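You operate a simulated robot arm through the tools that you are given. There is no shell and no other tool. Be economical: measure what you need, move in short steps, check, and stop when the job is done.

You are at the controls of a simulated robot arm. One attempt, no reset.

## Task
The vacuum's gauge is short of green: knock its filter clean.
Fine: switch on, shut the inlet slide, press the filter button till the gauge reads green, open the slide, switch off. Where these are worked on the way, their far stop is far enough and under half their travel is too little: inlet slide.

It is judged by the outcome, as a careful person would: the job done as asked, and still so three seconds after it is handed in. It fails if anything else is knocked over, pushed out of place, dropped, spilled or broken.

## Robot
A 6-joint arm with a two-finger parallel gripper, fixed in place. Base frame: the origin is at the foot of the arm, x ahead of it, y to its left, z up. Readings come in mm, degrees, newtons and seconds.
With the tool pointing down near the work surface it reaches from about 160 to 800 mm from the base axis. Its first joint turns from -166.0 to 166.0 degrees. Payload 3.91 kg.
The tool frame sits at the grasp point between the pads (the TCP): z along the fingers, y along the line on which they close. The tips reach 30 mm beyond it. Largest opening 110 mm; finger width 20, thickness 10; the body of the gripper, 48 by 112 mm, starts 55 mm behind the TCP.
Orientation is told as [roll, pitch, yaw] about the base's x, y, z axes, in that order, counted from this pose: with the fingers straight down and closing along the base's y, the tool's x points along the base's -x, its y along +y and its z along -z.

## Interface
- The arm moves only by the tool step_arm. Its arguments are lists of equal length, an entry for each row: "rot": the turn, a rotation vector about the tool's x, y, z in units of 6 degrees (1.0 is 6 degrees), a list of three; "travel": the shift along the tool's x, y, z in units of 20 mm (1.0 is 20 mm), a list of three; "gripper": the closure in counts, from 0 (fully open) to 255 (shut). In form: {"rot": [[wx, wy, wz], ...], "travel": [[dx, dy, dz], ...], "gripper": [gripper, ...]}. A call has 1 to 20 rows; each row shifts and turns the commanded pose from where the row before left it, along the tool's axes as they then stand. A call with a number of a shift or a turn outside -1 to 1 is refused whole. Rows are played at 5 a second. More than 50 mm and 8.6 degrees between two rows, or a gripper value outside its range, and nothing of the call is played. Where a pose cannot be reached the arm comes as near as it can. A force on the tool above 90 N (or 10 N above the force at the start of the call, whichever is more), or a blocked arm, ends the call early, and 0.2 s more pass. Each finger travels about 108 mm/s and halts on what it meets, pressing with about 33 N; the grip force reading is that of the motor and also rises with nothing between the fingers. The clock runs only during rows and for 0.2 s after the last one: add rows that do not move to give the fingers time. The reply holds the time, the measured pose of the TCP, the force on the tool along the base axes, the opening and the grip force, in the units named above and with some noise, with the torque about the TCP (base axes, N m) and any sound that the robot's microphone picked up.
- Cameras (640 x 400 px; columns grow to the right, rows downward): "scene" is fixed at [50.9, 650.3, 1235.5]; the picture's right is [-0.61, -0.79, 0.00], its down [-0.75, 0.58, -0.31] and it looks along [0.25, -0.19, -0.95] (base axes); focal length 214 px, centre (320, 200). "wrist" rides on the gripper at [77, 7, -114] in the tool frame; the picture's right is [-0.09, 1.00, 0.00], its down [-0.80, -0.07, -0.59] and it looks along [-0.59, -0.05, 0.80] (tool axes); focal length 270 px, centre (320, 200). There is no depth. A picture from a camera that has moved, and an enlarged one, comes with that camera's place and axes in the base frame and with its lens.
- camera(camera): a new picture of that camera. The clock stands still meanwhile.
- move_column(by): slides the trunk up (or, below 0, down) by that many mm; the arm rides with it, the base frame stays. It gives what a move gives, with no picture.
- enlarge(camera, box): a new picture of the part [left, top, right, bottom] of that camera's present view, enlarged. The clock stands still meanwhile.
- close_job(): hands the job in; it is judged then, once.

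Go step by step. Nothing tells you positions but the pictures and the camera data: compare them with the known pose of the tool, close in by small moves and look again before you grip or let go. The budget is 120 turns and 84 pictures, counting those below and the enlarged ones. Unless the task says otherwise, let go and move clear before handing in, and close with one line.

The tools are called after "Request:" by a JSON object that holds its "method" and its "body". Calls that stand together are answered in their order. step_arm: Moves the arm, as the interface text tells. Its arguments: {"type":"object","properties":{"rot":{"type":"array","items":{"type":"array","items":{"type":"number"}}},"travel":{"type":"array","items":{"type":"array","items":{"type":"number"}}},"gripper":{"type":"array","items":{"type":"number"}}},"required":["rot","travel","gripper"]} The other tools are called the same way: move_column (by) slides the trunk up or down; camera (camera) takes a picture; enlarge (camera, box) takes an enlarged picture of a part of a camera's view; close_job () hands the job in.

At the start:

```text
time: 0.0
tcp_pos: [168.8, 501.0, 937.2]
tool_rot: [0.1, 0.1, 0.0]
contact_force: [-0.9, -0.2, -0.3]
torque: [-0.02, 0.0, -0.01]
finger_gap: 110.2
grasp_force: 0.1
trunk travel left (down, up): [-450.0, 90.0]
```

scene: 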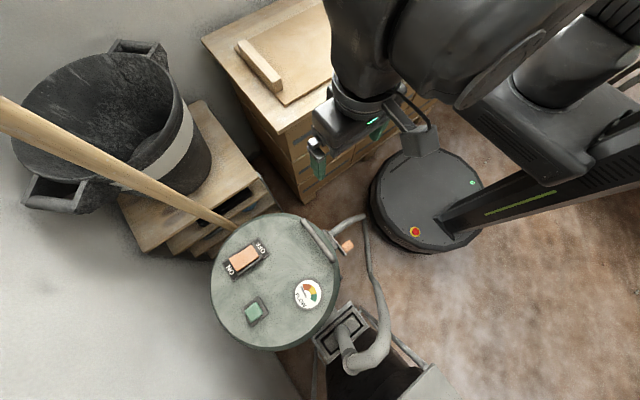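
wrist: 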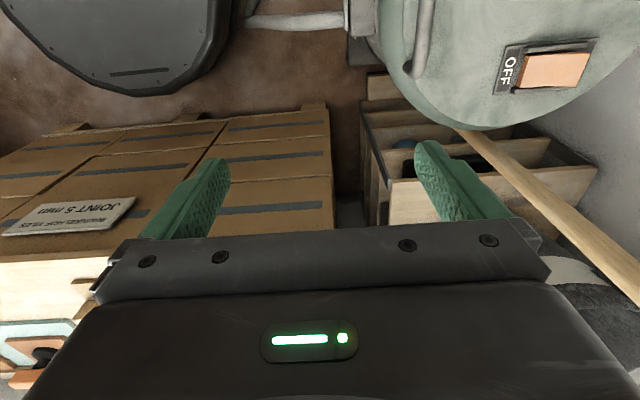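

I see the vacuum's lid with a rocker switch (ON/OFF), green button and gauge, and an inlet with an orange tab to the right. I'll take a closer look first.

Request:
{"method": "enlarge", "body": {"camera": "scene", "box": [200, 200, 400, 360]}}

Request:
{"method": "enlarge", "body": {"camera": "wrist", "box": [220, 0, 640, 200]}}

```text
2.50 times, centred on (300, 280) of scene
camera zoom: at [50.9, 650.3, 1235.5], right [-0.61, -0.79, 0.0], down [-0.75, 0.58, -0.31], along [0.25, -0.19, -0.95], focal length 536 px, centre (370, 0)
```

zoom: 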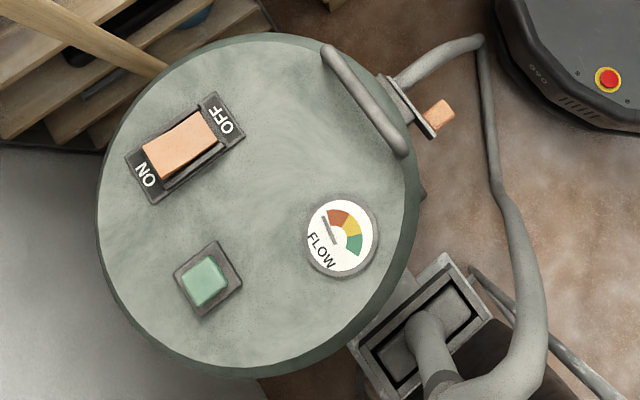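

```text
1.52 times, centred on (430, 100) of wrist
camera zoom: at [92.0, 506.6, 1052.5], right [0.09, 1.0, 0.0], down [0.8, -0.07, 0.59], along [0.59, -0.05, -0.8], focal length 412 px, centre (152, 352)
```

zoom: 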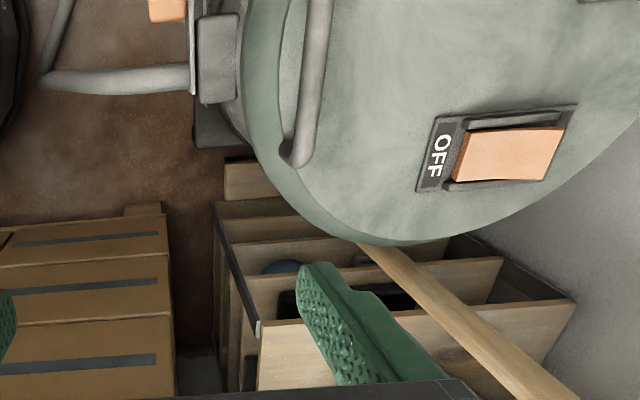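

The rocker is near (182,772,713), the button near (71,819,710), the gauge near (27,704), and the slide tab near (58,526,482), sticking out towards -y. I'll shift and yaw the tool so the wrist camera faces the vacuum from the -y side.

Request:
{"method": "step_arm", "body": {"rot": [[0, 0, 0], [0, 0, 0], [0, 0, 0], [0, 0, 0], [0, 0, 0], [0, 0, -1], [0, 0, -1], [0, 0, -1], [0, 0, -1], [0, 0, -1], [0, 0, -1], [0, 0, -1], [0, 0, -1], [0, 0, -1], [0, 0, -1], [0, 0, -1], [0, 0, -1], [0, 0, -1], [0, 0, -1], [0, 0, -1]], "travel": [[1, -0.8, 0.5], [1, -0.8, 0.5], [1, -0.8, 0.5], [1, -0.8, 0.5], [1, -0.8, 0.5], [0, 0, 0], [0, 0, 0], [0, 0, 0], [0, 0, 0], [0, 0, 0], [0, 0, 0], [0, 0, 0], [0, 0, 0], [0, 0, 0], [0, 0, 0], [0, 0, 0], [0, 0, 0], [0, 0, 0], [0, 0, 0], [0, 0, 0]], "gripper": [0, 0, 0, 0, 0, 0, 0, 0, 0, 0, 0, 0, 0, 0, 0, 0, 0, 0, 0, 0]}}

Request:
{"method": "camera", "body": {"camera": "wrist"}}

```text
time: 4.2
tcp_pos: [68.9, 419.3, 887.6]
tool_rot: [0.0, 0.1, 90.2]
contact_force: [0.4, 0.4, 0.2]
torque: [-0.01, 0.02, 0.0]
finger_gap: 109.8
grasp_force: 0.0
trunk travel left (down, up): [-450.0, 90.0]
```

```text
79 pictures are left
camera wrist: at [62.4, 342.8, 1002.5], right [-1.0, 0.09, 0.0], down [0.07, 0.8, 0.59], along [0.05, 0.59, -0.8], focal length 270 px, centre (320, 200)
```

wrist: 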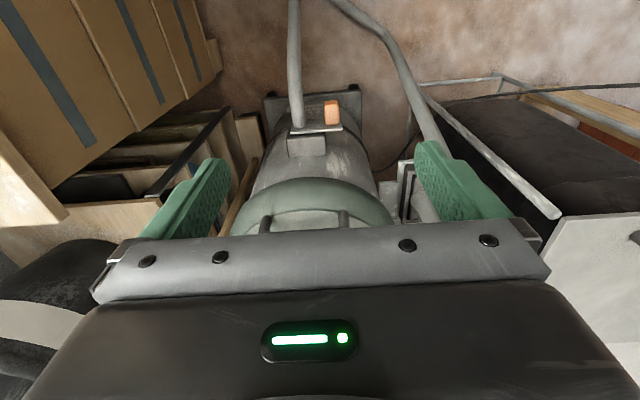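

Request:
{"method": "enlarge", "body": {"camera": "wrist", "box": [240, 70, 400, 170]}}

```text
4.00 times, centred on (320, 120) of wrist
camera zoom: at [62.4, 342.8, 1002.5], right [-1.0, 0.09, 0.0], down [0.07, 0.8, 0.59], along [0.05, 0.59, -0.8], focal length 1081 px, centre (320, 520)
```

zoom: 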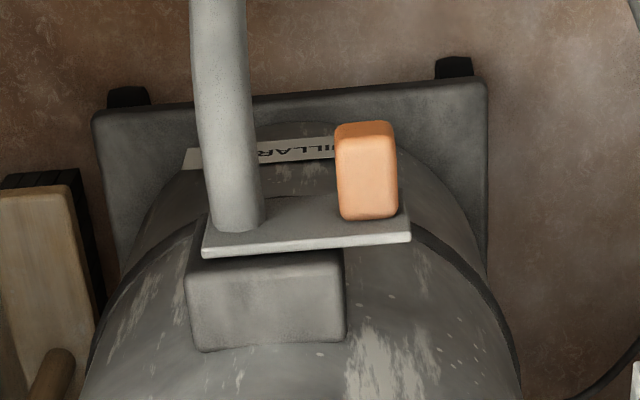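

The tab is a block on a horizontal gate plate, beside the hose on the -x side. I'll drop the trunk and back away for a more frontal look.

Request:
{"method": "move_column", "body": {"by": -220}}

Request:
{"method": "step_arm", "body": {"rot": [[0, 0, 0], [0, 0, 0], [0, 0, 0]], "travel": [[1, 0, 0], [1, 0, 0], [1, 0, 0]], "gripper": [0, 0, 0]}}

Request:
{"method": "camera", "body": {"camera": "wrist"}}

Request:
{"method": "enlarge", "body": {"camera": "wrist", "box": [220, 100, 420, 225]}}

Request:
{"method": "camera", "body": {"camera": "scene"}}

```text
time: 6.5
tcp_pos: [69.0, 420.3, 668.2]
tool_rot: [-0.1, 0.0, 90.0]
contact_force: [0.3, -0.3, 0.4]
torque: [-0.02, 0.01, 0.01]
finger_gap: 110.0
grasp_force: 0.1
trunk travel left (down, up): [-230.0, 310.0]
```

```text
time: 7.3
tcp_pos: [69.3, 361.1, 667.6]
tool_rot: [0.0, 0.0, 90.0]
contact_force: [0.5, 0.9, -0.2]
torque: [-0.01, 0.02, 0.0]
finger_gap: 109.8
grasp_force: 0.2
trunk travel left (down, up): [-230.0, 310.0]
```

```text
77 pictures are left
camera wrist: at [62.6, 283.0, 783.0], right [-1.0, 0.09, 0.0], down [0.07, 0.8, 0.59], along [0.05, 0.59, -0.8], focal length 270 px, centre (320, 200)
```

wrist: 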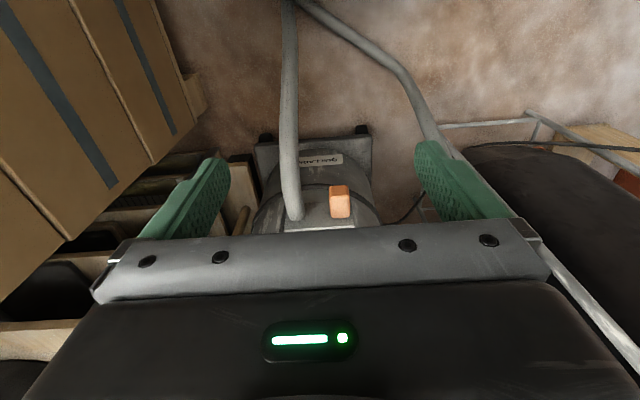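

```text
3.20 times, centred on (320, 162) of wrist
camera zoom: at [62.6, 283.0, 783.0], right [-1.0, 0.09, 0.0], down [0.07, 0.8, 0.59], along [0.05, 0.59, -0.8], focal length 865 px, centre (320, 320)
```

zoom: 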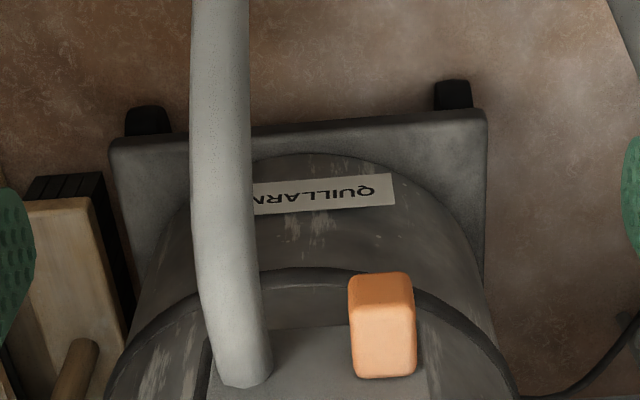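

```text
75 pictures are left
```

scene: 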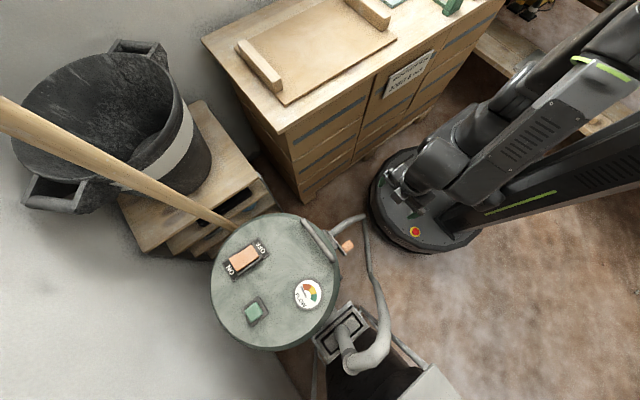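

Geometry: the tab spans about x 40–68, y 502–537, top z 482; the hose is at x≈120 and drops away towards -y, so pushing the tab +x shuts the slide. The order starts with the rocker's ON end (≈183,797,713), keeping clear of the broom handle at x≈300. I raise the trunk, close the fingers and tilt them outward.

Request:
{"method": "move_column", "body": {"by": 220}}

Request:
{"method": "step_arm", "body": {"rot": [[0, 0, 0], [0, 0, 0], [0, 0, 0], [0, 0, 0], [0, 0, 0], [0, 0, 0], [0, 0, 0], [0, 0, 0], [0, 0, 0], [0, 0, 0], [0, 0, 0], [0, -1, 0], [0, -1, 0], [0, -1, 0], [0, -1, 0], [0, -1, 0]], "travel": [[-1, -0.5, 0], [-1, -0.5, 0], [-1, -0.5, 0], [-1, -0.5, 0], [-1, -0.5, 0], [-1, -0.5, 0], [-1, -0.5, 0], [-1, -0.5, 0], [-1, -0.5, 0], [-1, -0.5, 0], [-1, -0.5, 0], [-1, 0, 0], [-1, 0, 0], [-1, 0, 0], [0, 0, 0], [0, 0, 0]], "gripper": [255, 255, 255, 255, 255, 255, 255, 255, 255, 255, 255, 255, 255, 255, 255, 255]}}

Request:
{"method": "camera", "body": {"camera": "wrist"}}

Request:
{"method": "camera", "body": {"camera": "scene"}}

```text
time: 9.7
tcp_pos: [69.2, 360.4, 888.3]
tool_rot: [0.1, 0.1, 90.1]
contact_force: [0.5, 0.7, 0.4]
torque: [0.01, -0.01, -0.01]
finger_gap: 110.1
grasp_force: 0.1
trunk travel left (down, up): [-450.0, 90.0]
```

```text
time: 13.1
tcp_pos: [178.7, 640.5, 894.9]
tool_rot: [0.0, -30.1, 89.9]
contact_force: [-0.3, -0.4, 0.2]
torque: [0.0, 0.01, 0.01]
finger_gap: 0.2
grasp_force: 33.1
trunk travel left (down, up): [-450.0, 90.0]
```

```text
74 pictures are left
camera wrist: at [172.4, 516.2, 955.7], right [-1.0, 0.08, 0.04], down [0.07, 0.39, 0.92], along [0.05, 0.92, -0.4], focal length 270 px, centre (320, 200)
```

wrist: 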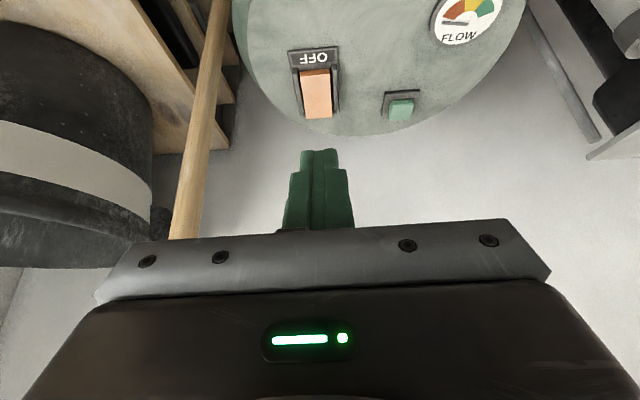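

```text
73 pictures are left
```

scene: 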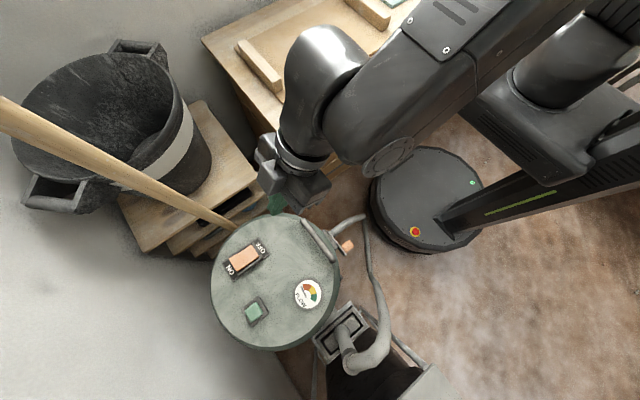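

Request:
{"method": "enlarge", "body": {"camera": "wrist", "box": [250, 20, 450, 145]}}

```text
3.20 times, centred on (350, 82) of wrist
camera zoom: at [172.4, 516.2, 955.7], right [-1.0, 0.08, 0.04], down [0.07, 0.39, 0.92], along [0.05, 0.92, -0.4], focal length 865 px, centre (224, 576)
```

zoom: 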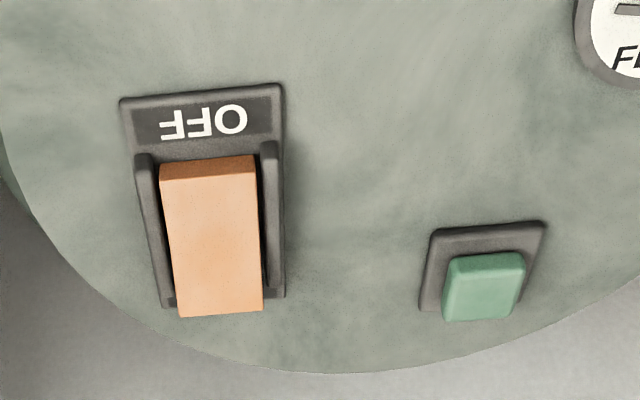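

The rocker's ON end is raised at about (183,803,713), and OFF is the pressed side. Next I move the closed fingertips to about 30 mm above the ON end.

Request:
{"method": "step_arm", "body": {"rot": [[0, 0, 0], [0, 0, 0], [0, 0, 0], [0, 0, 0], [0, 0, 0], [0, 0, 0], [0, 0, 0], [0, 0, 0], [0, 0, 0]], "travel": [[-0.372, -0.024, 0.984], [-0.372, -0.024, 0.984], [-0.372, -0.024, 0.984], [-0.372, -0.024, 0.984], [-0.372, -0.024, 0.984], [-0.372, -0.024, 0.984], [-0.372, -0.024, 0.984], [-0.372, -0.024, 0.984], [-0.372, -0.024, 0.984]], "gripper": [255, 255, 255, 255, 255, 255, 255, 255, 255]}}

Request:
{"method": "enlarge", "body": {"camera": "wrist", "box": [220, 60, 420, 220]}}

Request:
{"method": "camera", "body": {"camera": "scene"}}

```text
time: 15.1
tcp_pos: [182.7, 786.0, 773.2]
tool_rot: [0.0, -30.0, 90.0]
contact_force: [0.2, 0.0, -0.7]
torque: [0.01, 0.0, -0.01]
finger_gap: 0.0
grasp_force: 33.3
trunk travel left (down, up): [-450.0, 90.0]
```

```text
2.50 times, centred on (320, 140) of wrist
camera zoom: at [176.0, 662.9, 834.0], right [-1.0, 0.08, 0.04], down [0.07, 0.4, 0.92], along [0.05, 0.91, -0.4], focal length 676 px, centre (320, 350)
```

zoom: 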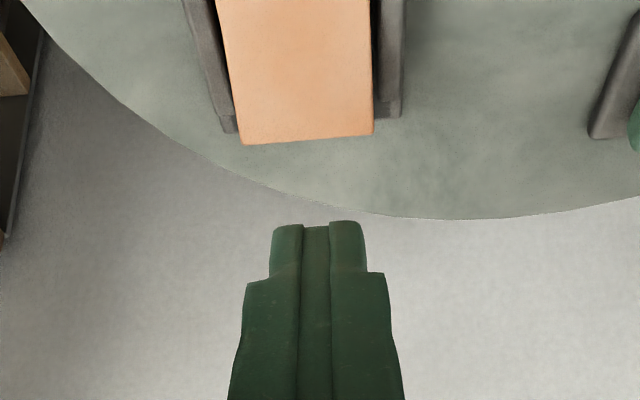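

```text
70 pictures are left
```

scene: 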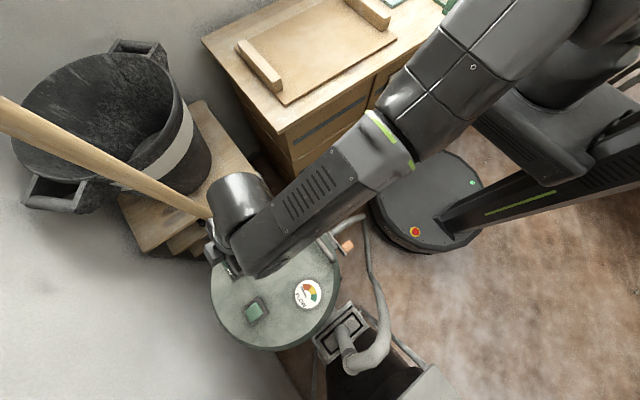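

Request:
{"method": "enlarge", "body": {"camera": "scene", "box": [160, 150, 320, 290]}}

Request:
{"method": "camera", "body": {"camera": "wrist"}}

```text
2.86 times, centred on (240, 220) of scene
camera zoom: at [50.9, 650.3, 1235.5], right [-0.61, -0.79, 0.0], down [-0.75, 0.58, -0.31], along [0.25, -0.19, -0.95], focal length 613 px, centre (549, 143)
```

zoom: 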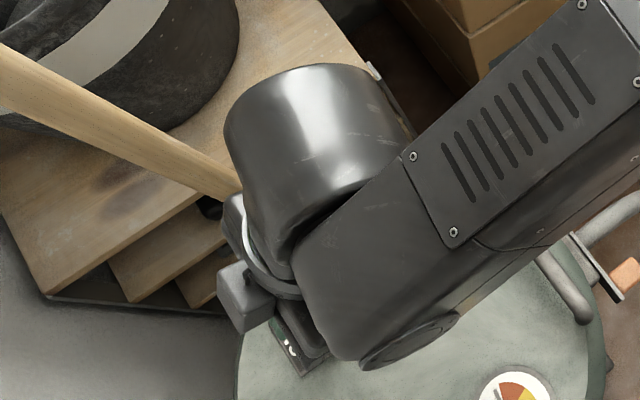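

```text
68 pictures are left
camera wrist: at [176.0, 662.9, 834.0], right [-1.0, 0.08, 0.04], down [0.07, 0.4, 0.92], along [0.05, 0.91, -0.4], focal length 270 px, centre (320, 200)
```

wrist: 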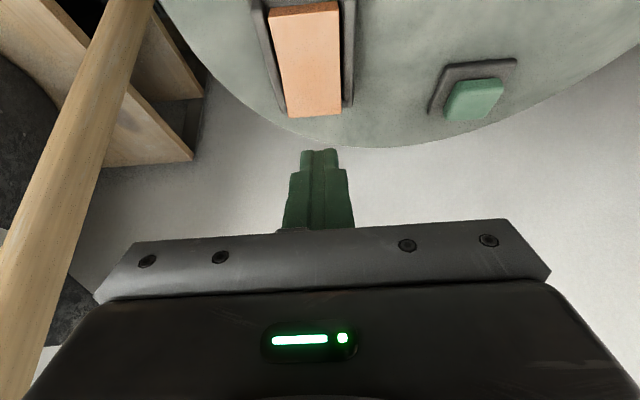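

The broom handle is at about x 304 and clear by 50 mm or more. I lower onto the ON end in small steps.

Request:
{"method": "step_arm", "body": {"rot": [[0, 0, 0], [0, 0, 0], [0, 0, 0], [0, 0, 0], [0, 0, 0]], "travel": [[0.25, 0, 0.433], [0.25, 0, 0.433], [0.175, 0, 0.303], [0.1, 0, 0.173], [0.1, 0, 0.173]], "gripper": [255, 255, 255, 255, 255]}}

```text
time: 16.3
tcp_pos: [182.9, 786.0, 739.3]
tool_rot: [0.0, -30.0, 90.0]
contact_force: [-0.4, -0.3, -0.5]
torque: [0.0, 0.01, -0.02]
finger_gap: 0.1
grasp_force: 32.8
trunk travel left (down, up): [-450.0, 90.0]
```

Request:
{"method": "step_arm", "body": {"rot": [[0, 0, 0], [0, 0, 0], [0, 0, 0]], "travel": [[0.075, 0, 0.13], [0.075, 0, 0.13], [0.075, 0, 0.13]], "gripper": [255, 255, 255]}}

Request:
{"method": "enlarge", "body": {"camera": "wrist", "box": [220, 60, 420, 220]}}

```text
time: 17.1
tcp_pos: [183.3, 786.6, 729.9]
tool_rot: [-0.1, -30.0, 90.1]
contact_force: [0.0, 0.5, 1.0]
torque: [-0.05, -0.01, 0.02]
finger_gap: 0.2
grasp_force: 33.0
trunk travel left (down, up): [-450.0, 90.0]
```

```text
2.50 times, centred on (320, 140) of wrist
camera zoom: at [176.7, 662.1, 790.9], right [-1.0, 0.08, 0.04], down [0.07, 0.4, 0.92], along [0.05, 0.91, -0.4], focal length 676 px, centre (320, 350)
```

zoom: 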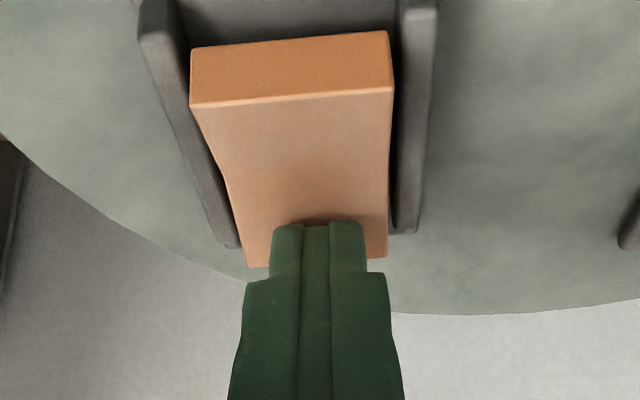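

The tip is just touching the rocker near its ON end, so I keep pressing.

Request:
{"method": "step_arm", "body": {"rot": [[0, 0, 0], [0, 0, 0], [0, 0, 0], [0, 0, 0]], "travel": [[0.05, 0, 0.087], [0.05, 0, 0.087], [0.05, 0, 0.087], [0.05, 0, 0.087]], "gripper": [255, 255, 255, 255]}}

```text
time: 18.1
tcp_pos: [183.7, 784.9, 726.4]
tool_rot: [-0.1, -30.3, 90.2]
contact_force: [-1.3, -5.9, 24.4]
torque: [-0.02, 0.06, 0.0]
finger_gap: 0.1
grasp_force: 33.1
trunk travel left (down, up): [-450.0, 90.0]
```

Request:
{"method": "step_arm", "body": {"rot": [[0, 0, 0], [0, 0, 0], [0, 0, 0], [0, 0, 0]], "travel": [[0.05, 0, 0.087], [0.05, 0, 0.087], [0.05, 0, 0.087], [0.05, 0, 0.087]], "gripper": [255, 255, 255, 255]}}

Request:
{"method": "enlarge", "body": {"camera": "wrist", "box": [220, 60, 420, 220]}}

```text
time: 19.1
tcp_pos: [182.6, 785.9, 726.9]
tool_rot: [-0.2, -31.0, 90.2]
contact_force: [-0.6, -12.6, 58.6]
torque: [-0.01, 0.01, 0.14]
finger_gap: 0.0
grasp_force: 33.0
trunk travel left (down, up): [-450.0, 90.0]
```

```text
2.50 times, centred on (320, 140) of wrist
camera zoom: at [176.6, 660.9, 785.7], right [-1.0, 0.07, 0.04], down [0.07, 0.38, 0.92], along [0.05, 0.92, -0.38], focal length 676 px, centre (320, 350)
```

zoom: 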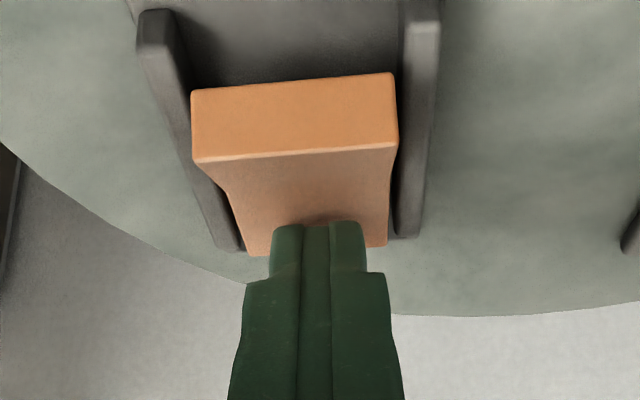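

The OFF end has risen and the rocker is at its stop. I back off and check.

Request:
{"method": "step_arm", "body": {"rot": [[0, 0, 0], [0, 0, 0], [0, 0, 0], [0, 0, 0]], "travel": [[-0.25, 0, -0.433], [-0.5, 0, -0.866], [-0.5, 0, -0.866], [-0.5, 0, -0.866]], "gripper": [255, 255, 255, 255]}}

Request:
{"method": "camera", "body": {"camera": "wrist"}}

Request:
{"method": "enlarge", "body": {"camera": "scene", "box": [200, 200, 400, 360]}}

```text
time: 20.1
tcp_pos: [183.7, 785.5, 782.6]
tool_rot: [0.1, -30.0, 90.2]
contact_force: [0.7, -0.4, -0.6]
torque: [0.0, 0.02, 0.01]
finger_gap: 0.0
grasp_force: 32.7
trunk travel left (down, up): [-450.0, 90.0]
```

```text
65 pictures are left
camera wrist: at [176.3, 661.6, 844.2], right [-1.0, 0.08, 0.04], down [0.07, 0.4, 0.91], along [0.05, 0.91, -0.4], focal length 270 px, centre (320, 200)
```

wrist: 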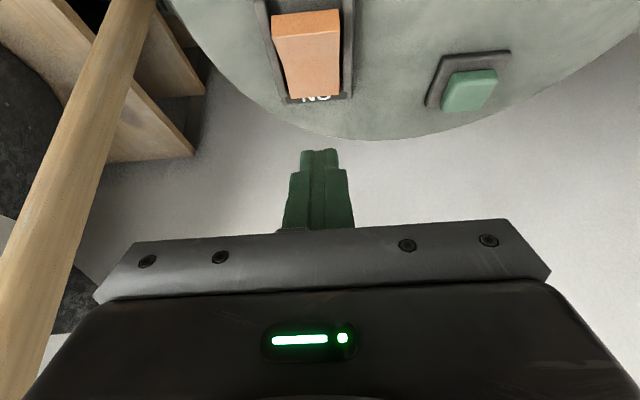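

```text
2.50 times, centred on (300, 280) of scene
camera zoom: at [50.9, 650.3, 1235.5], right [-0.61, -0.79, 0.0], down [-0.75, 0.58, -0.31], along [0.25, -0.19, -0.95], focal length 536 px, centre (370, 0)
```

zoom: 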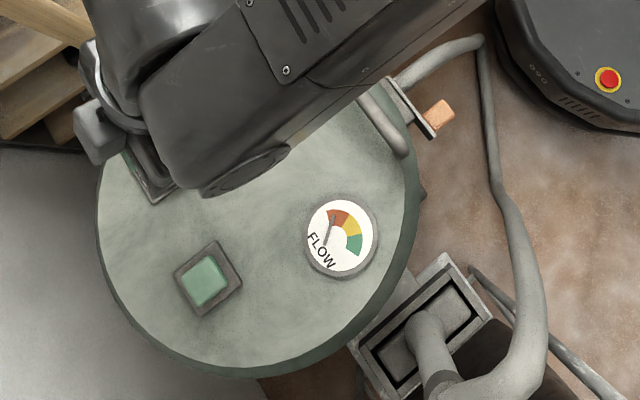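

Switched on: the ON end is down and the needle has moved to red. Next I retreat, straighten the tool, and go over the slide tab.

Request:
{"method": "step_arm", "body": {"rot": [[0, 0, 0], [0, 0, 0], [0, 0, 0], [0, 0, 0], [0, 0, 0], [0, 1, 0], [0, 1, 0], [0, 1, 0], [0, 1, 0], [0, 1, 0]], "travel": [[0, 0, -1], [0, 0, -1], [0, 0, -1], [0, 0, -1], [0, 0, -1], [0, 0, 0], [0, 0, 0], [0, 0, 0], [0, 0, 0], [0, 0, 0]], "gripper": [255, 255, 255, 255, 255, 255, 255, 255, 255, 255]}}

Request:
{"method": "step_arm", "body": {"rot": [[0, 0, 0], [0, 0, 0], [0, 0, 0], [0, 0, 0], [0, 0, 0], [0, 0, 0], [0, 0, 0], [0, 0, 0], [0, 0, 0], [0, 0, 0], [0, 0, 0], [0, 0, 0], [0, 0, 0], [0, 0, 0], [0, 0, 0], [0, 0, 0]], "travel": [[0.95, 0.433, 0], [0.95, 0.433, 0], [0.95, 0.433, 0], [0.95, 0.433, 0], [0.95, 0.433, 0], [0.95, 0.433, 0], [0.95, 0.433, 0], [0.95, 0.433, 0], [0.95, 0.433, 0], [0.95, 0.433, 0], [0.95, 0.433, 0], [0.95, 0.433, 0], [0.95, 0.433, 0], [0.95, 0.433, 0], [0.95, 0.433, 0], [0, 0, 0]], "gripper": [125, 125, 125, 125, 125, 125, 125, 125, 125, 125, 125, 125, 125, 125, 125, 125]}}

Request:
{"method": "move_column", "body": {"by": -250}}

Request:
{"method": "camera", "body": {"camera": "wrist"}}

Request:
{"method": "enlarge", "body": {"camera": "scene", "box": [200, 140, 400, 300]}}

```text
time: 22.3
tcp_pos: [182.2, 734.8, 871.2]
tool_rot: [0.1, 0.1, 90.1]
contact_force: [0.8, -0.1, -0.2]
torque: [0.0, -0.03, 0.01]
finger_gap: 0.4
grasp_force: 33.3
trunk travel left (down, up): [-450.0, 90.0]
```

```text
time: 25.7
tcp_pos: [53.0, 449.8, 870.0]
tool_rot: [0.0, 0.0, 89.9]
contact_force: [-0.6, -0.3, 0.3]
torque: [0.03, 0.01, 0.02]
finger_gap: 55.9
grasp_force: 0.2
trunk travel left (down, up): [-450.0, 90.0]
```

```text
time: 28.2
tcp_pos: [53.2, 450.4, 619.5]
tool_rot: [0.0, 0.0, 90.1]
contact_force: [-1.0, -0.3, 0.6]
torque: [0.0, -0.01, 0.01]
finger_gap: 56.1
grasp_force: 0.0
trunk travel left (down, up): [-200.0, 340.0]
```

```text
63 pictures are left
camera wrist: at [46.3, 373.5, 735.1], right [-1.0, 0.09, 0.0], down [0.07, 0.8, 0.59], along [0.05, 0.59, -0.8], focal length 270 px, centre (320, 200)
```

wrist: 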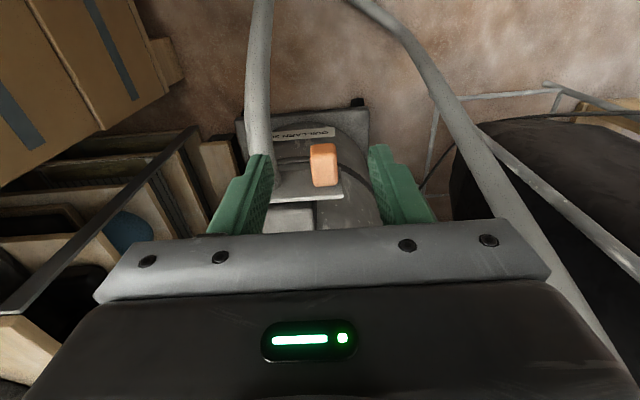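

```text
2.50 times, centred on (300, 220) of scene
camera zoom: at [50.9, 650.3, 1235.5], right [-0.61, -0.79, 0.0], down [-0.75, 0.58, -0.31], along [0.25, -0.19, -0.95], focal length 536 px, centre (370, 150)
```

zoom: 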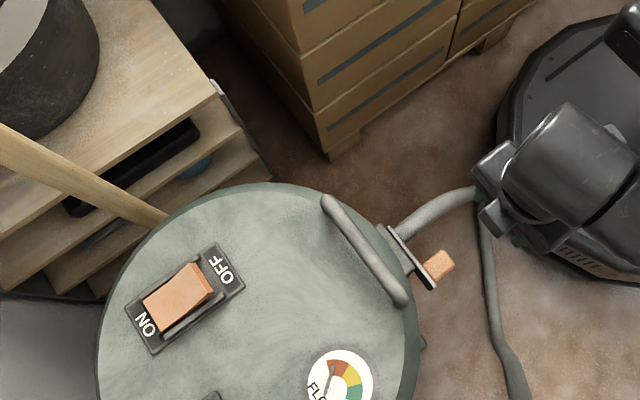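

Request:
{"method": "enlarge", "body": {"camera": "wrist", "box": [230, 110, 400, 230]}}

```text
3.33 times, centred on (315, 170) of wrist
camera zoom: at [46.3, 373.5, 735.1], right [-1.0, 0.09, 0.0], down [0.07, 0.8, 0.59], along [0.05, 0.59, -0.8], focal length 901 px, centre (337, 300)
```

zoom: 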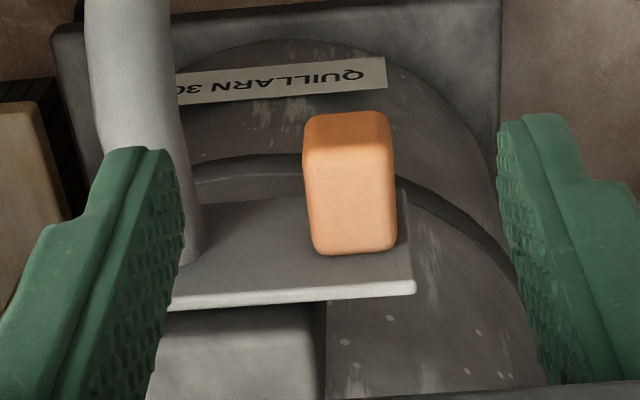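

Request:
{"method": "step_arm", "body": {"rot": [[0, 0, 0], [0, 0, 0], [0, 0, 0], [0, 0, 0], [0, 0, 0], [0, 0, 0], [0, 0, 0], [0, 0, 0]], "travel": [[-1, 0, 0], [-1, 0, 0], [-1, -0.05, 0], [0, 0, 1], [0, 0, 1], [0, 0, 1], [0, 0, 1], [0, 0, 0.9]], "gripper": [125, 125, 125, 125, 125, 125, 125, 125]}}

Request:
{"method": "camera", "body": {"camera": "wrist"}}

Request:
{"method": "enlarge", "body": {"camera": "wrist", "box": [230, 110, 430, 230]}}

Request:
{"method": "enlarge", "body": {"camera": "scene", "box": [250, 140, 450, 300]}}

```text
time: 30.0
tcp_pos: [54.1, 511.3, 521.3]
tool_rot: [0.0, 0.0, 89.9]
contact_force: [0.1, 0.3, 0.0]
torque: [-0.03, -0.04, 0.01]
finger_gap: 56.3
grasp_force: 0.1
trunk travel left (down, up): [-200.0, 340.0]
```

```text
60 pictures are left
camera wrist: at [46.8, 433.5, 636.6], right [-1.0, 0.09, 0.0], down [0.07, 0.8, 0.59], along [0.05, 0.59, -0.8], focal length 270 px, centre (320, 200)
```

wrist: 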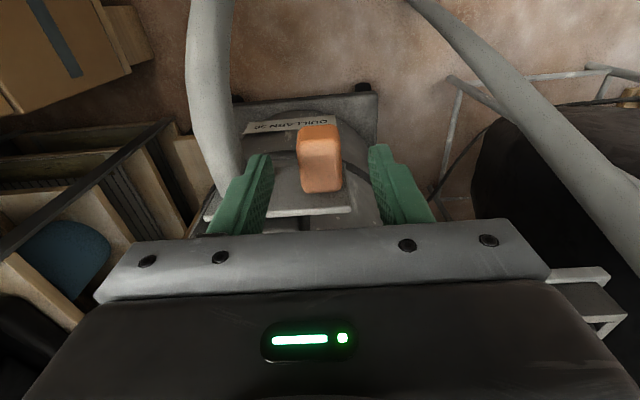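

```text
3.20 times, centred on (330, 170) of wrist
camera zoom: at [46.8, 433.5, 636.6], right [-1.0, 0.09, 0.0], down [0.07, 0.8, 0.59], along [0.05, 0.59, -0.8], focal length 865 px, centre (288, 296)
```

zoom: 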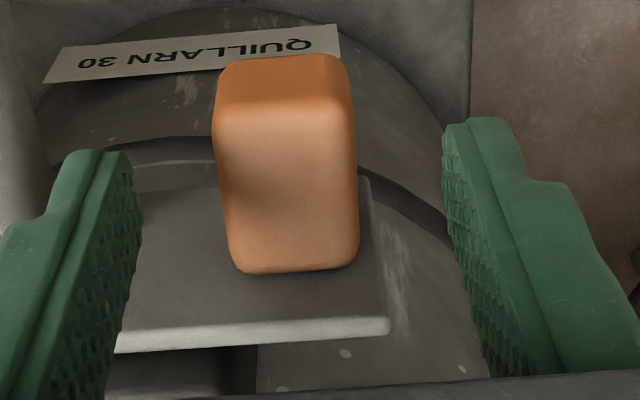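

```text
2.50 times, centred on (350, 220) of scene
camera zoom: at [50.9, 650.3, 1235.5], right [-0.61, -0.79, 0.0], down [-0.75, 0.58, -0.31], along [0.25, -0.19, -0.95], focal length 536 px, centre (245, 150)
```

zoom: 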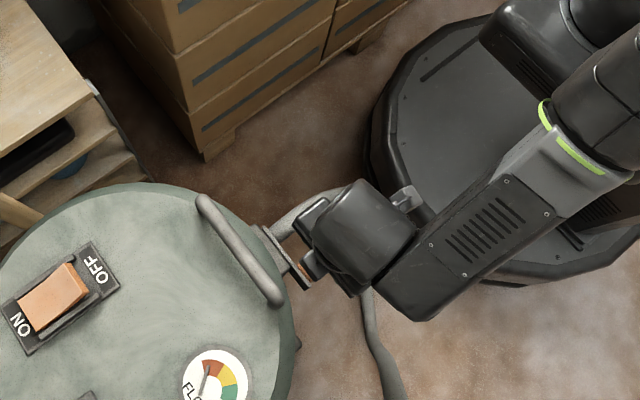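

The fingers straddle the tab with the hose clear. I lower 29 mm and close on it.

Request:
{"method": "step_arm", "body": {"rot": [[0, 0, 0], [0, 0, 0], [0, 0, 0], [0, 0, 0], [0, 0, 0]], "travel": [[0, 0, 0.7], [0, 0, 0.75], [0, 0, 0], [0, 0, 0], [0, 0, 0]], "gripper": [125, 125, 160, 180, 215]}}

Request:
{"method": "camera", "body": {"camera": "wrist"}}

```text
time: 31.2
tcp_pos: [54.4, 510.5, 492.5]
tool_rot: [-0.1, -0.1, 90.0]
contact_force: [5.8, 0.1, -0.7]
torque: [0.39, -0.28, 0.01]
finger_gap: 29.9
grasp_force: 44.7
trunk travel left (down, up): [-200.0, 340.0]
```

```text
57 pictures are left
camera wrist: at [48.0, 433.5, 607.7], right [-1.0, 0.09, 0.0], down [0.07, 0.8, 0.59], along [0.05, 0.59, -0.8], focal length 270 px, centre (320, 200)
```

wrist: 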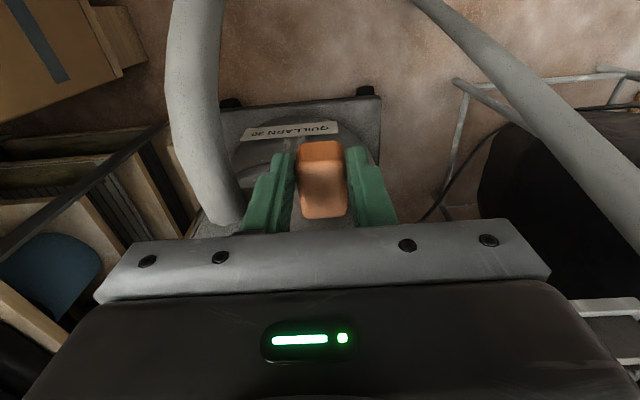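

Gripped at 30 mm. I slide it towards +x.

Request:
{"method": "step_arm", "body": {"rot": [[0, 0, 0], [0, 0, 0], [0, 0, 0], [0, 0, 0]], "travel": [[0, -0.2, 0], [0, -0.2, 0], [0, -0.2, 0], [0, -0.2, 0]], "gripper": [215, 215, 215, 215]}}

Request:
{"method": "enlarge", "body": {"camera": "wrist", "box": [180, 80, 420, 240]}}

```text
time: 32.2
tcp_pos: [70.3, 510.0, 493.2]
tool_rot: [0.0, -0.1, 90.2]
contact_force: [-2.1, -0.4, -8.9]
torque: [1.2, 0.24, -0.14]
finger_gap: 29.6
grasp_force: 45.7
trunk travel left (down, up): [-200.0, 340.0]
```

```text
2.50 times, centred on (300, 160) of wrist
camera zoom: at [63.1, 433.6, 607.7], right [-1.0, 0.09, 0.0], down [0.07, 0.8, 0.59], along [0.05, 0.59, -0.8], focal length 676 px, centre (370, 300)
```

zoom: 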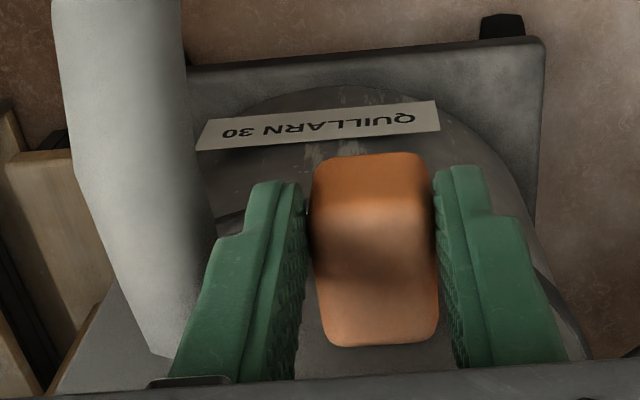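

Request:
{"method": "step_arm", "body": {"rot": [[0, 0, 0], [0, 0, 0], [0, 0, 0]], "travel": [[0, -0.2, 0], [0, -0.2, 0], [0, -0.2, 0]], "gripper": [215, 215, 215]}}

Request:
{"method": "enlarge", "body": {"camera": "wrist", "box": [180, 80, 420, 240]}}

Request:
{"method": "enlarge", "body": {"camera": "scene", "box": [250, 180, 390, 300]}}

```text
time: 33.0
tcp_pos: [81.2, 510.0, 492.7]
tool_rot: [0.0, 0.0, 90.0]
contact_force: [-1.2, 0.4, -10.0]
torque: [0.94, 0.0, -0.02]
finger_gap: 29.5
grasp_force: 44.9
trunk travel left (down, up): [-200.0, 340.0]
```

```text
2.50 times, centred on (300, 160) of wrist
camera zoom: at [75.1, 433.7, 607.7], right [-1.0, 0.09, 0.0], down [0.07, 0.8, 0.59], along [0.05, 0.59, -0.8], focal length 676 px, centre (370, 300)
```

zoom: 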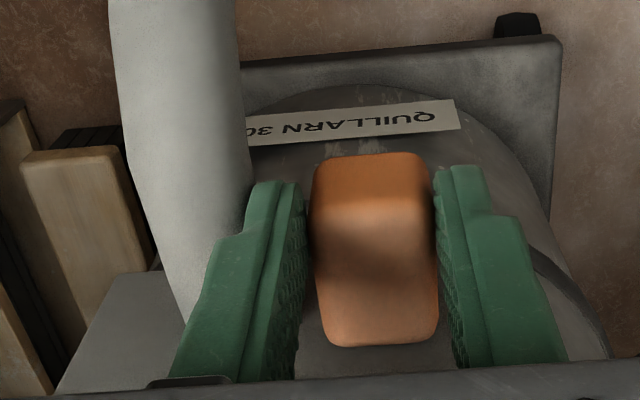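

```text
3.33 times, centred on (320, 240) of scene
camera zoom: at [50.9, 650.3, 1235.5], right [-0.61, -0.79, 0.0], down [-0.75, 0.58, -0.31], along [0.25, -0.19, -0.95], focal length 715 px, centre (320, 67)
```

zoom: 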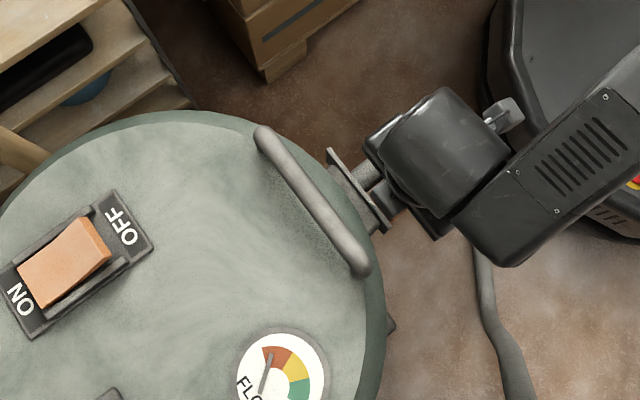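

Request:
{"method": "step_arm", "body": {"rot": [[0, 0, 0], [0, 0, 0]], "travel": [[0, -0.15, 0], [0, -0.15, 0]], "gripper": [215, 215]}}

Request:
{"method": "enlarge", "body": {"camera": "wrist", "box": [180, 80, 420, 240]}}

```text
time: 33.6
tcp_pos: [87.4, 510.5, 493.9]
tool_rot: [0.0, 0.1, 90.2]
contact_force: [-1.4, 0.0, -6.7]
torque: [0.31, 0.17, 0.12]
finger_gap: 29.9
grasp_force: 44.8
trunk travel left (down, up): [-200.0, 340.0]
```

```text
2.50 times, centred on (300, 160) of wrist
camera zoom: at [81.2, 433.7, 607.8], right [-1.0, 0.09, 0.0], down [0.07, 0.8, 0.59], along [0.05, 0.59, -0.8], focal length 676 px, centre (370, 300)
```

zoom: 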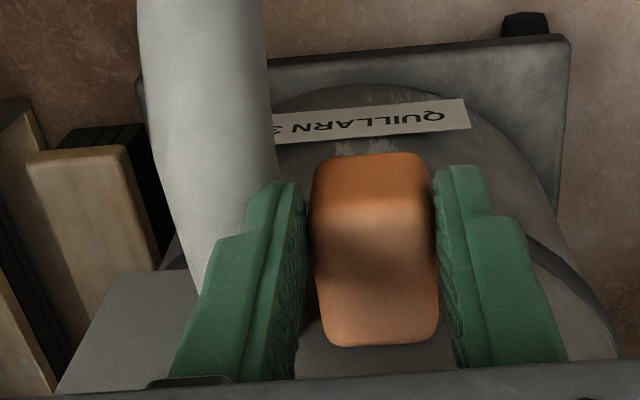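

Request:
{"method": "step_arm", "body": {"rot": [[0, 0, 0], [0, 0, 0]], "travel": [[0, -0.15, 0], [0, -0.15, 0]], "gripper": [215, 215]}}

Request:
{"method": "camera", "body": {"camera": "wrist"}}

Request:
{"method": "enlarge", "body": {"camera": "scene", "box": [250, 180, 390, 320]}}

```text
time: 34.2
tcp_pos: [94.7, 510.3, 492.5]
tool_rot: [0.0, 0.1, 90.0]
contact_force: [-1.5, 0.5, -5.9]
torque: [-0.1, -0.03, 0.06]
finger_gap: 30.1
grasp_force: 44.9
trunk travel left (down, up): [-200.0, 340.0]
```

```text
52 pictures are left
camera wrist: at [87.5, 433.7, 607.8], right [-1.0, 0.09, 0.0], down [0.07, 0.8, 0.59], along [0.05, 0.59, -0.8], focal length 270 px, centre (320, 200)
```

wrist: 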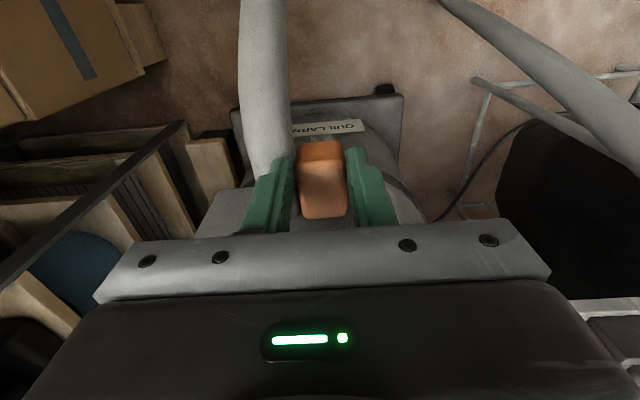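

```text
2.86 times, centred on (320, 250) of scene
camera zoom: at [50.9, 650.3, 1235.5], right [-0.61, -0.79, 0.0], down [-0.75, 0.58, -0.31], along [0.25, -0.19, -0.95], focal length 613 px, centre (320, 57)
```

zoom: 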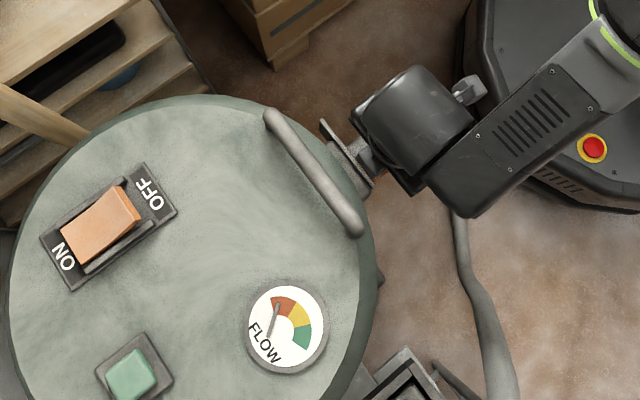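

Request:
{"method": "step_arm", "body": {"rot": [[0, 0, 0], [0, 0, 0]], "travel": [[0, -0.12, 0], [0, -0.12, 0]], "gripper": [215, 215]}}

Request:
{"method": "enlarge", "body": {"camera": "wrist", "box": [180, 80, 420, 240]}}

```text
time: 34.8
tcp_pos: [98.6, 510.8, 491.7]
tool_rot: [-0.1, 0.1, 90.0]
contact_force: [-1.5, -0.4, -14.0]
torque: [1.08, -0.06, -0.05]
finger_gap: 29.9
grasp_force: 44.7
trunk travel left (down, up): [-200.0, 340.0]
```

```text
2.50 times, centred on (300, 160) of wrist
camera zoom: at [91.9, 433.7, 607.8], right [-1.0, 0.09, 0.0], down [0.07, 0.8, 0.59], along [0.05, 0.59, -0.8], focal length 676 px, centre (370, 300)
```

zoom: 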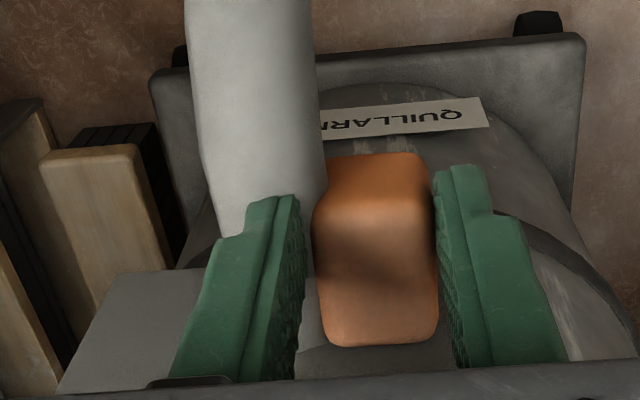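

Request:
{"method": "step_arm", "body": {"rot": [[0, 0, 0], [0, 0, 0]], "travel": [[0, -0.12, 0], [0, -0.12, 0]], "gripper": [215, 215]}}

Request:
{"method": "enlarge", "body": {"camera": "wrist", "box": [180, 80, 420, 240]}}

```text
time: 35.4
tcp_pos: [103.2, 510.7, 492.4]
tool_rot: [0.0, 0.1, 90.1]
contact_force: [-1.2, 0.1, -14.3]
torque: [0.59, 0.13, 0.04]
finger_gap: 29.8
grasp_force: 45.4
trunk travel left (down, up): [-200.0, 340.0]
```

```text
2.50 times, centred on (300, 160) of wrist
camera zoom: at [96.8, 433.7, 607.8], right [-1.0, 0.09, 0.0], down [0.07, 0.8, 0.59], along [0.05, 0.59, -0.8], focal length 676 px, centre (370, 300)
```

zoom: 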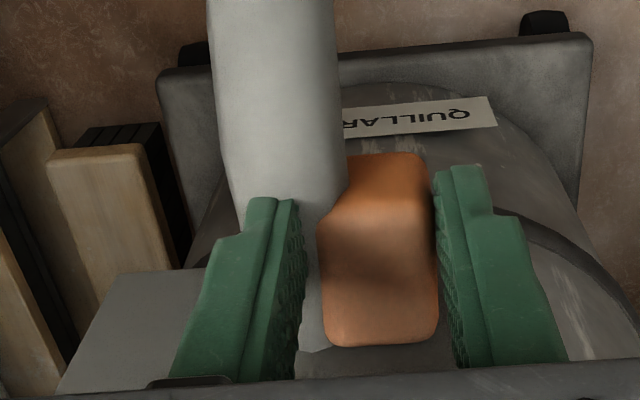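

The hose gives no resistance and the gate plate moves with the tab. I continue to the stop.

Request:
{"method": "step_arm", "body": {"rot": [[0, 0, 0], [0, 0, 0], [0, 0, 0]], "travel": [[0, -0.15, 0], [0, -0.15, 0], [0, -0.15, 0]], "gripper": [215, 215, 215]}}

Request:
{"method": "camera", "body": {"camera": "wrist"}}

Request:
{"method": "enlarge", "body": {"camera": "scene", "box": [250, 180, 390, 320]}}

```text
time: 36.2
tcp_pos: [104.7, 510.9, 493.2]
tool_rot: [0.0, 0.1, 90.3]
contact_force: [-89.7, -4.8, -14.4]
torque: [0.41, 1.73, 0.14]
finger_gap: 30.0
grasp_force: 44.8
trunk travel left (down, up): [-200.0, 340.0]
```

```text
48 pictures are left
camera wrist: at [98.8, 433.8, 607.9], right [-1.0, 0.08, 0.0], down [0.07, 0.8, 0.59], along [0.05, 0.59, -0.81], focal length 270 px, centre (320, 200)
```

wrist: 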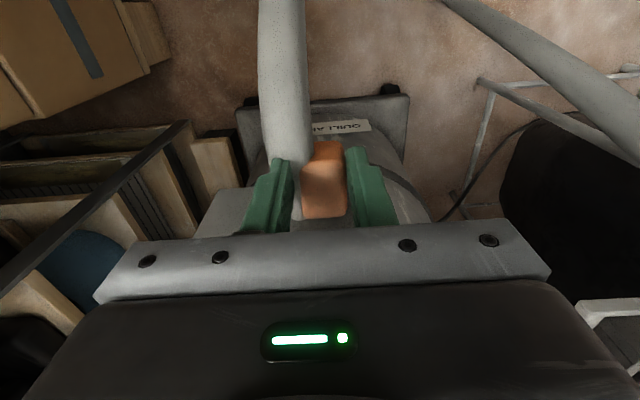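

```text
2.86 times, centred on (320, 250) of scene
camera zoom: at [50.9, 650.3, 1235.5], right [-0.61, -0.79, 0.0], down [-0.75, 0.58, -0.31], along [0.25, -0.19, -0.95], focal length 613 px, centre (320, 57)
```

zoom: 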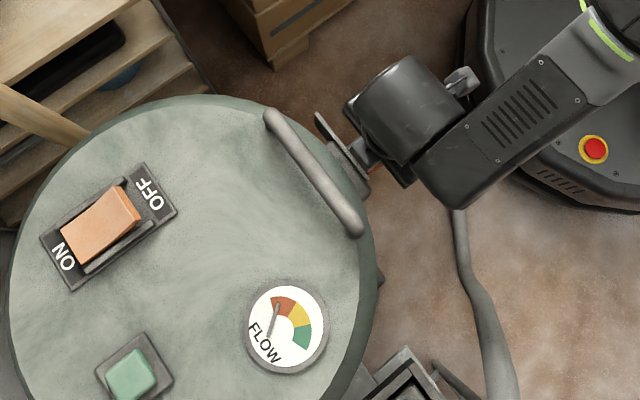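

The stop is reached at about 50 mm of travel, so the slide is shut. I release and go up.

Request:
{"method": "step_arm", "body": {"rot": [[0, 0, 0], [0, 0, 0], [0, 0, 0], [0, 0, 0], [0, 0, 0], [0, 0, 0], [0, 0, 0], [0, 0, 0], [0, 0, 0], [0, 0, 0]], "travel": [[0, 0, 0], [0, 0, 0], [0, 0, 0], [0, 0, -0.5], [0, 0, -1], [0, 0, -1], [0, 0, -1], [0, 0, -1], [0.5, 0, -1], [1, 0, -1]], "gripper": [125, 125, 125, 125, 125, 125, 125, 125, 125, 125]}}

Request:
{"method": "camera", "body": {"camera": "wrist"}}

```text
time: 38.4
tcp_pos: [113.0, 479.5, 623.5]
tool_rot: [0.0, -0.1, 90.0]
contact_force: [0.5, 0.0, 0.3]
torque: [-0.02, 0.0, -0.01]
finger_gap: 56.2
grasp_force: 0.0
trunk travel left (down, up): [-200.0, 340.0]
```

```text
46 pictures are left
camera wrist: at [105.7, 403.3, 738.1], right [-1.0, 0.09, 0.0], down [0.07, 0.8, 0.59], along [0.05, 0.59, -0.8], focal length 270 px, centre (320, 200)
```

wrist: 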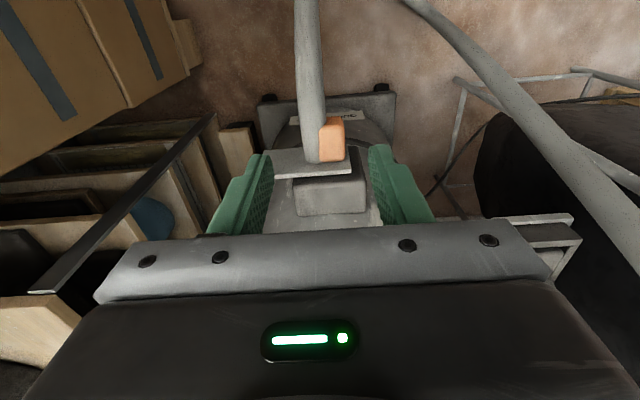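

The slide is shut. Next is the green button (top centre ≈(70,825,695)): I raise, close the fingers, tilt outward, and stop above it.

Request:
{"method": "move_column", "body": {"by": 250}}

Request:
{"method": "step_arm", "body": {"rot": [[0, 0, 0], [0, 0, 0], [0, 0, 0], [0, 0, 0], [0, 0, 0], [0, 0, 0], [0, 0, 0], [0, 0, 0], [0, -1, 0], [0, -1, 0], [0, -1, 0], [0, -1, 0], [0, -1, 0]], "travel": [[-1, 0.27, 0], [-1, 0.27, 0], [-1, 0.27, 0], [-1, 0.27, 0], [-1, 0.27, 0], [-1, 0.27, 0], [-1, 0.27, 0], [-1, 0.27, 0], [0, 0, 0], [0, 0, 0], [0, 0, 0], [0, 0, 0], [0, 0, 0]], "gripper": [255, 255, 255, 255, 255, 255, 255, 255, 255, 255, 255, 255, 255]}}

Request:
{"method": "step_arm", "body": {"rot": [[0, 0, 0], [0, 0, 0], [0, 0, 0], [0, 0, 0], [0, 0, 0], [0, 0, 0], [0, 0, 0], [0, 0, 0], [0, 0, 0], [0, 0, 0]], "travel": [[-0.4625, 0, 0.92], [-0.4625, 0, 0.92], [-0.4625, 0, 0.92], [-0.4625, 0, 0.92], [-0.4625, 0, 0.92], [-0.4625, 0, 0.92], [-0.4625, 0, 0.92], [-0.4625, 0, 0.92], [-0.4625, 0, 0.92], [-0.4625, 0, 0.92]], "gripper": [255, 255, 255, 255, 255, 255, 255, 255, 255, 255]}}

Request:
{"method": "camera", "body": {"camera": "wrist"}}

Request:
{"method": "enlarge", "body": {"camera": "scene", "box": [200, 200, 360, 360]}}

```text
time: 41.0
tcp_pos: [113.2, 478.5, 872.8]
tool_rot: [0.0, -0.1, 90.0]
contact_force: [-0.3, 0.1, 0.0]
torque: [-0.01, 0.01, -0.04]
finger_gap: 56.1
grasp_force: 0.1
trunk travel left (down, up): [-450.0, 90.0]
```

```text
time: 43.8
tcp_pos: [67.9, 638.6, 874.0]
tool_rot: [0.1, -30.1, 90.1]
contact_force: [1.0, 0.2, -0.1]
torque: [0.02, 0.02, -0.01]
finger_gap: 0.1
grasp_force: 32.8
trunk travel left (down, up): [-450.0, 90.0]
```

```text
time: 46.0
tcp_pos: [68.9, 812.9, 760.2]
tool_rot: [0.1, -30.0, 90.0]
contact_force: [0.2, 0.6, 1.2]
torque: [0.0, 0.03, -0.01]
finger_gap: 0.0
grasp_force: 32.8
trunk travel left (down, up): [-450.0, 90.0]
```

```text
45 pictures are left
camera wrist: at [62.5, 688.2, 820.9], right [-1.0, 0.08, 0.04], down [0.07, 0.4, 0.92], along [0.05, 0.91, -0.4], focal length 270 px, centre (320, 200)
```

wrist: 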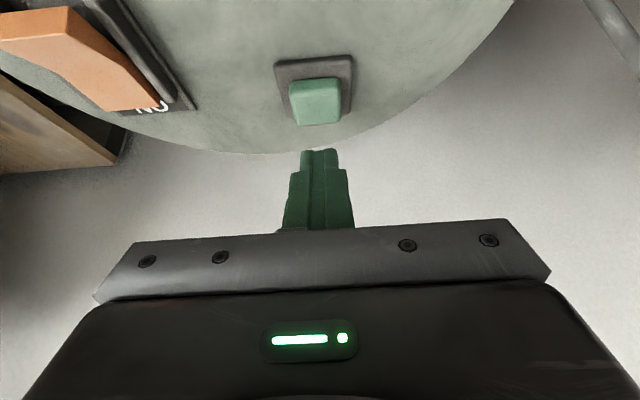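

```text
2.50 times, centred on (280, 280) of scene
camera zoom: at [50.9, 650.3, 1235.5], right [-0.61, -0.79, 0.0], down [-0.75, 0.58, -0.31], along [0.25, -0.19, -0.95], focal length 536 px, centre (420, 0)
```

zoom: 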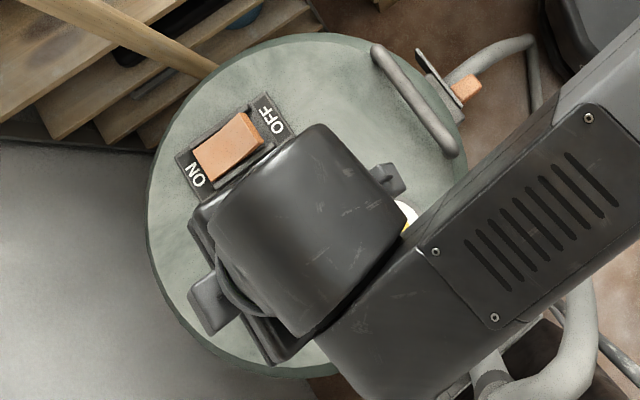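

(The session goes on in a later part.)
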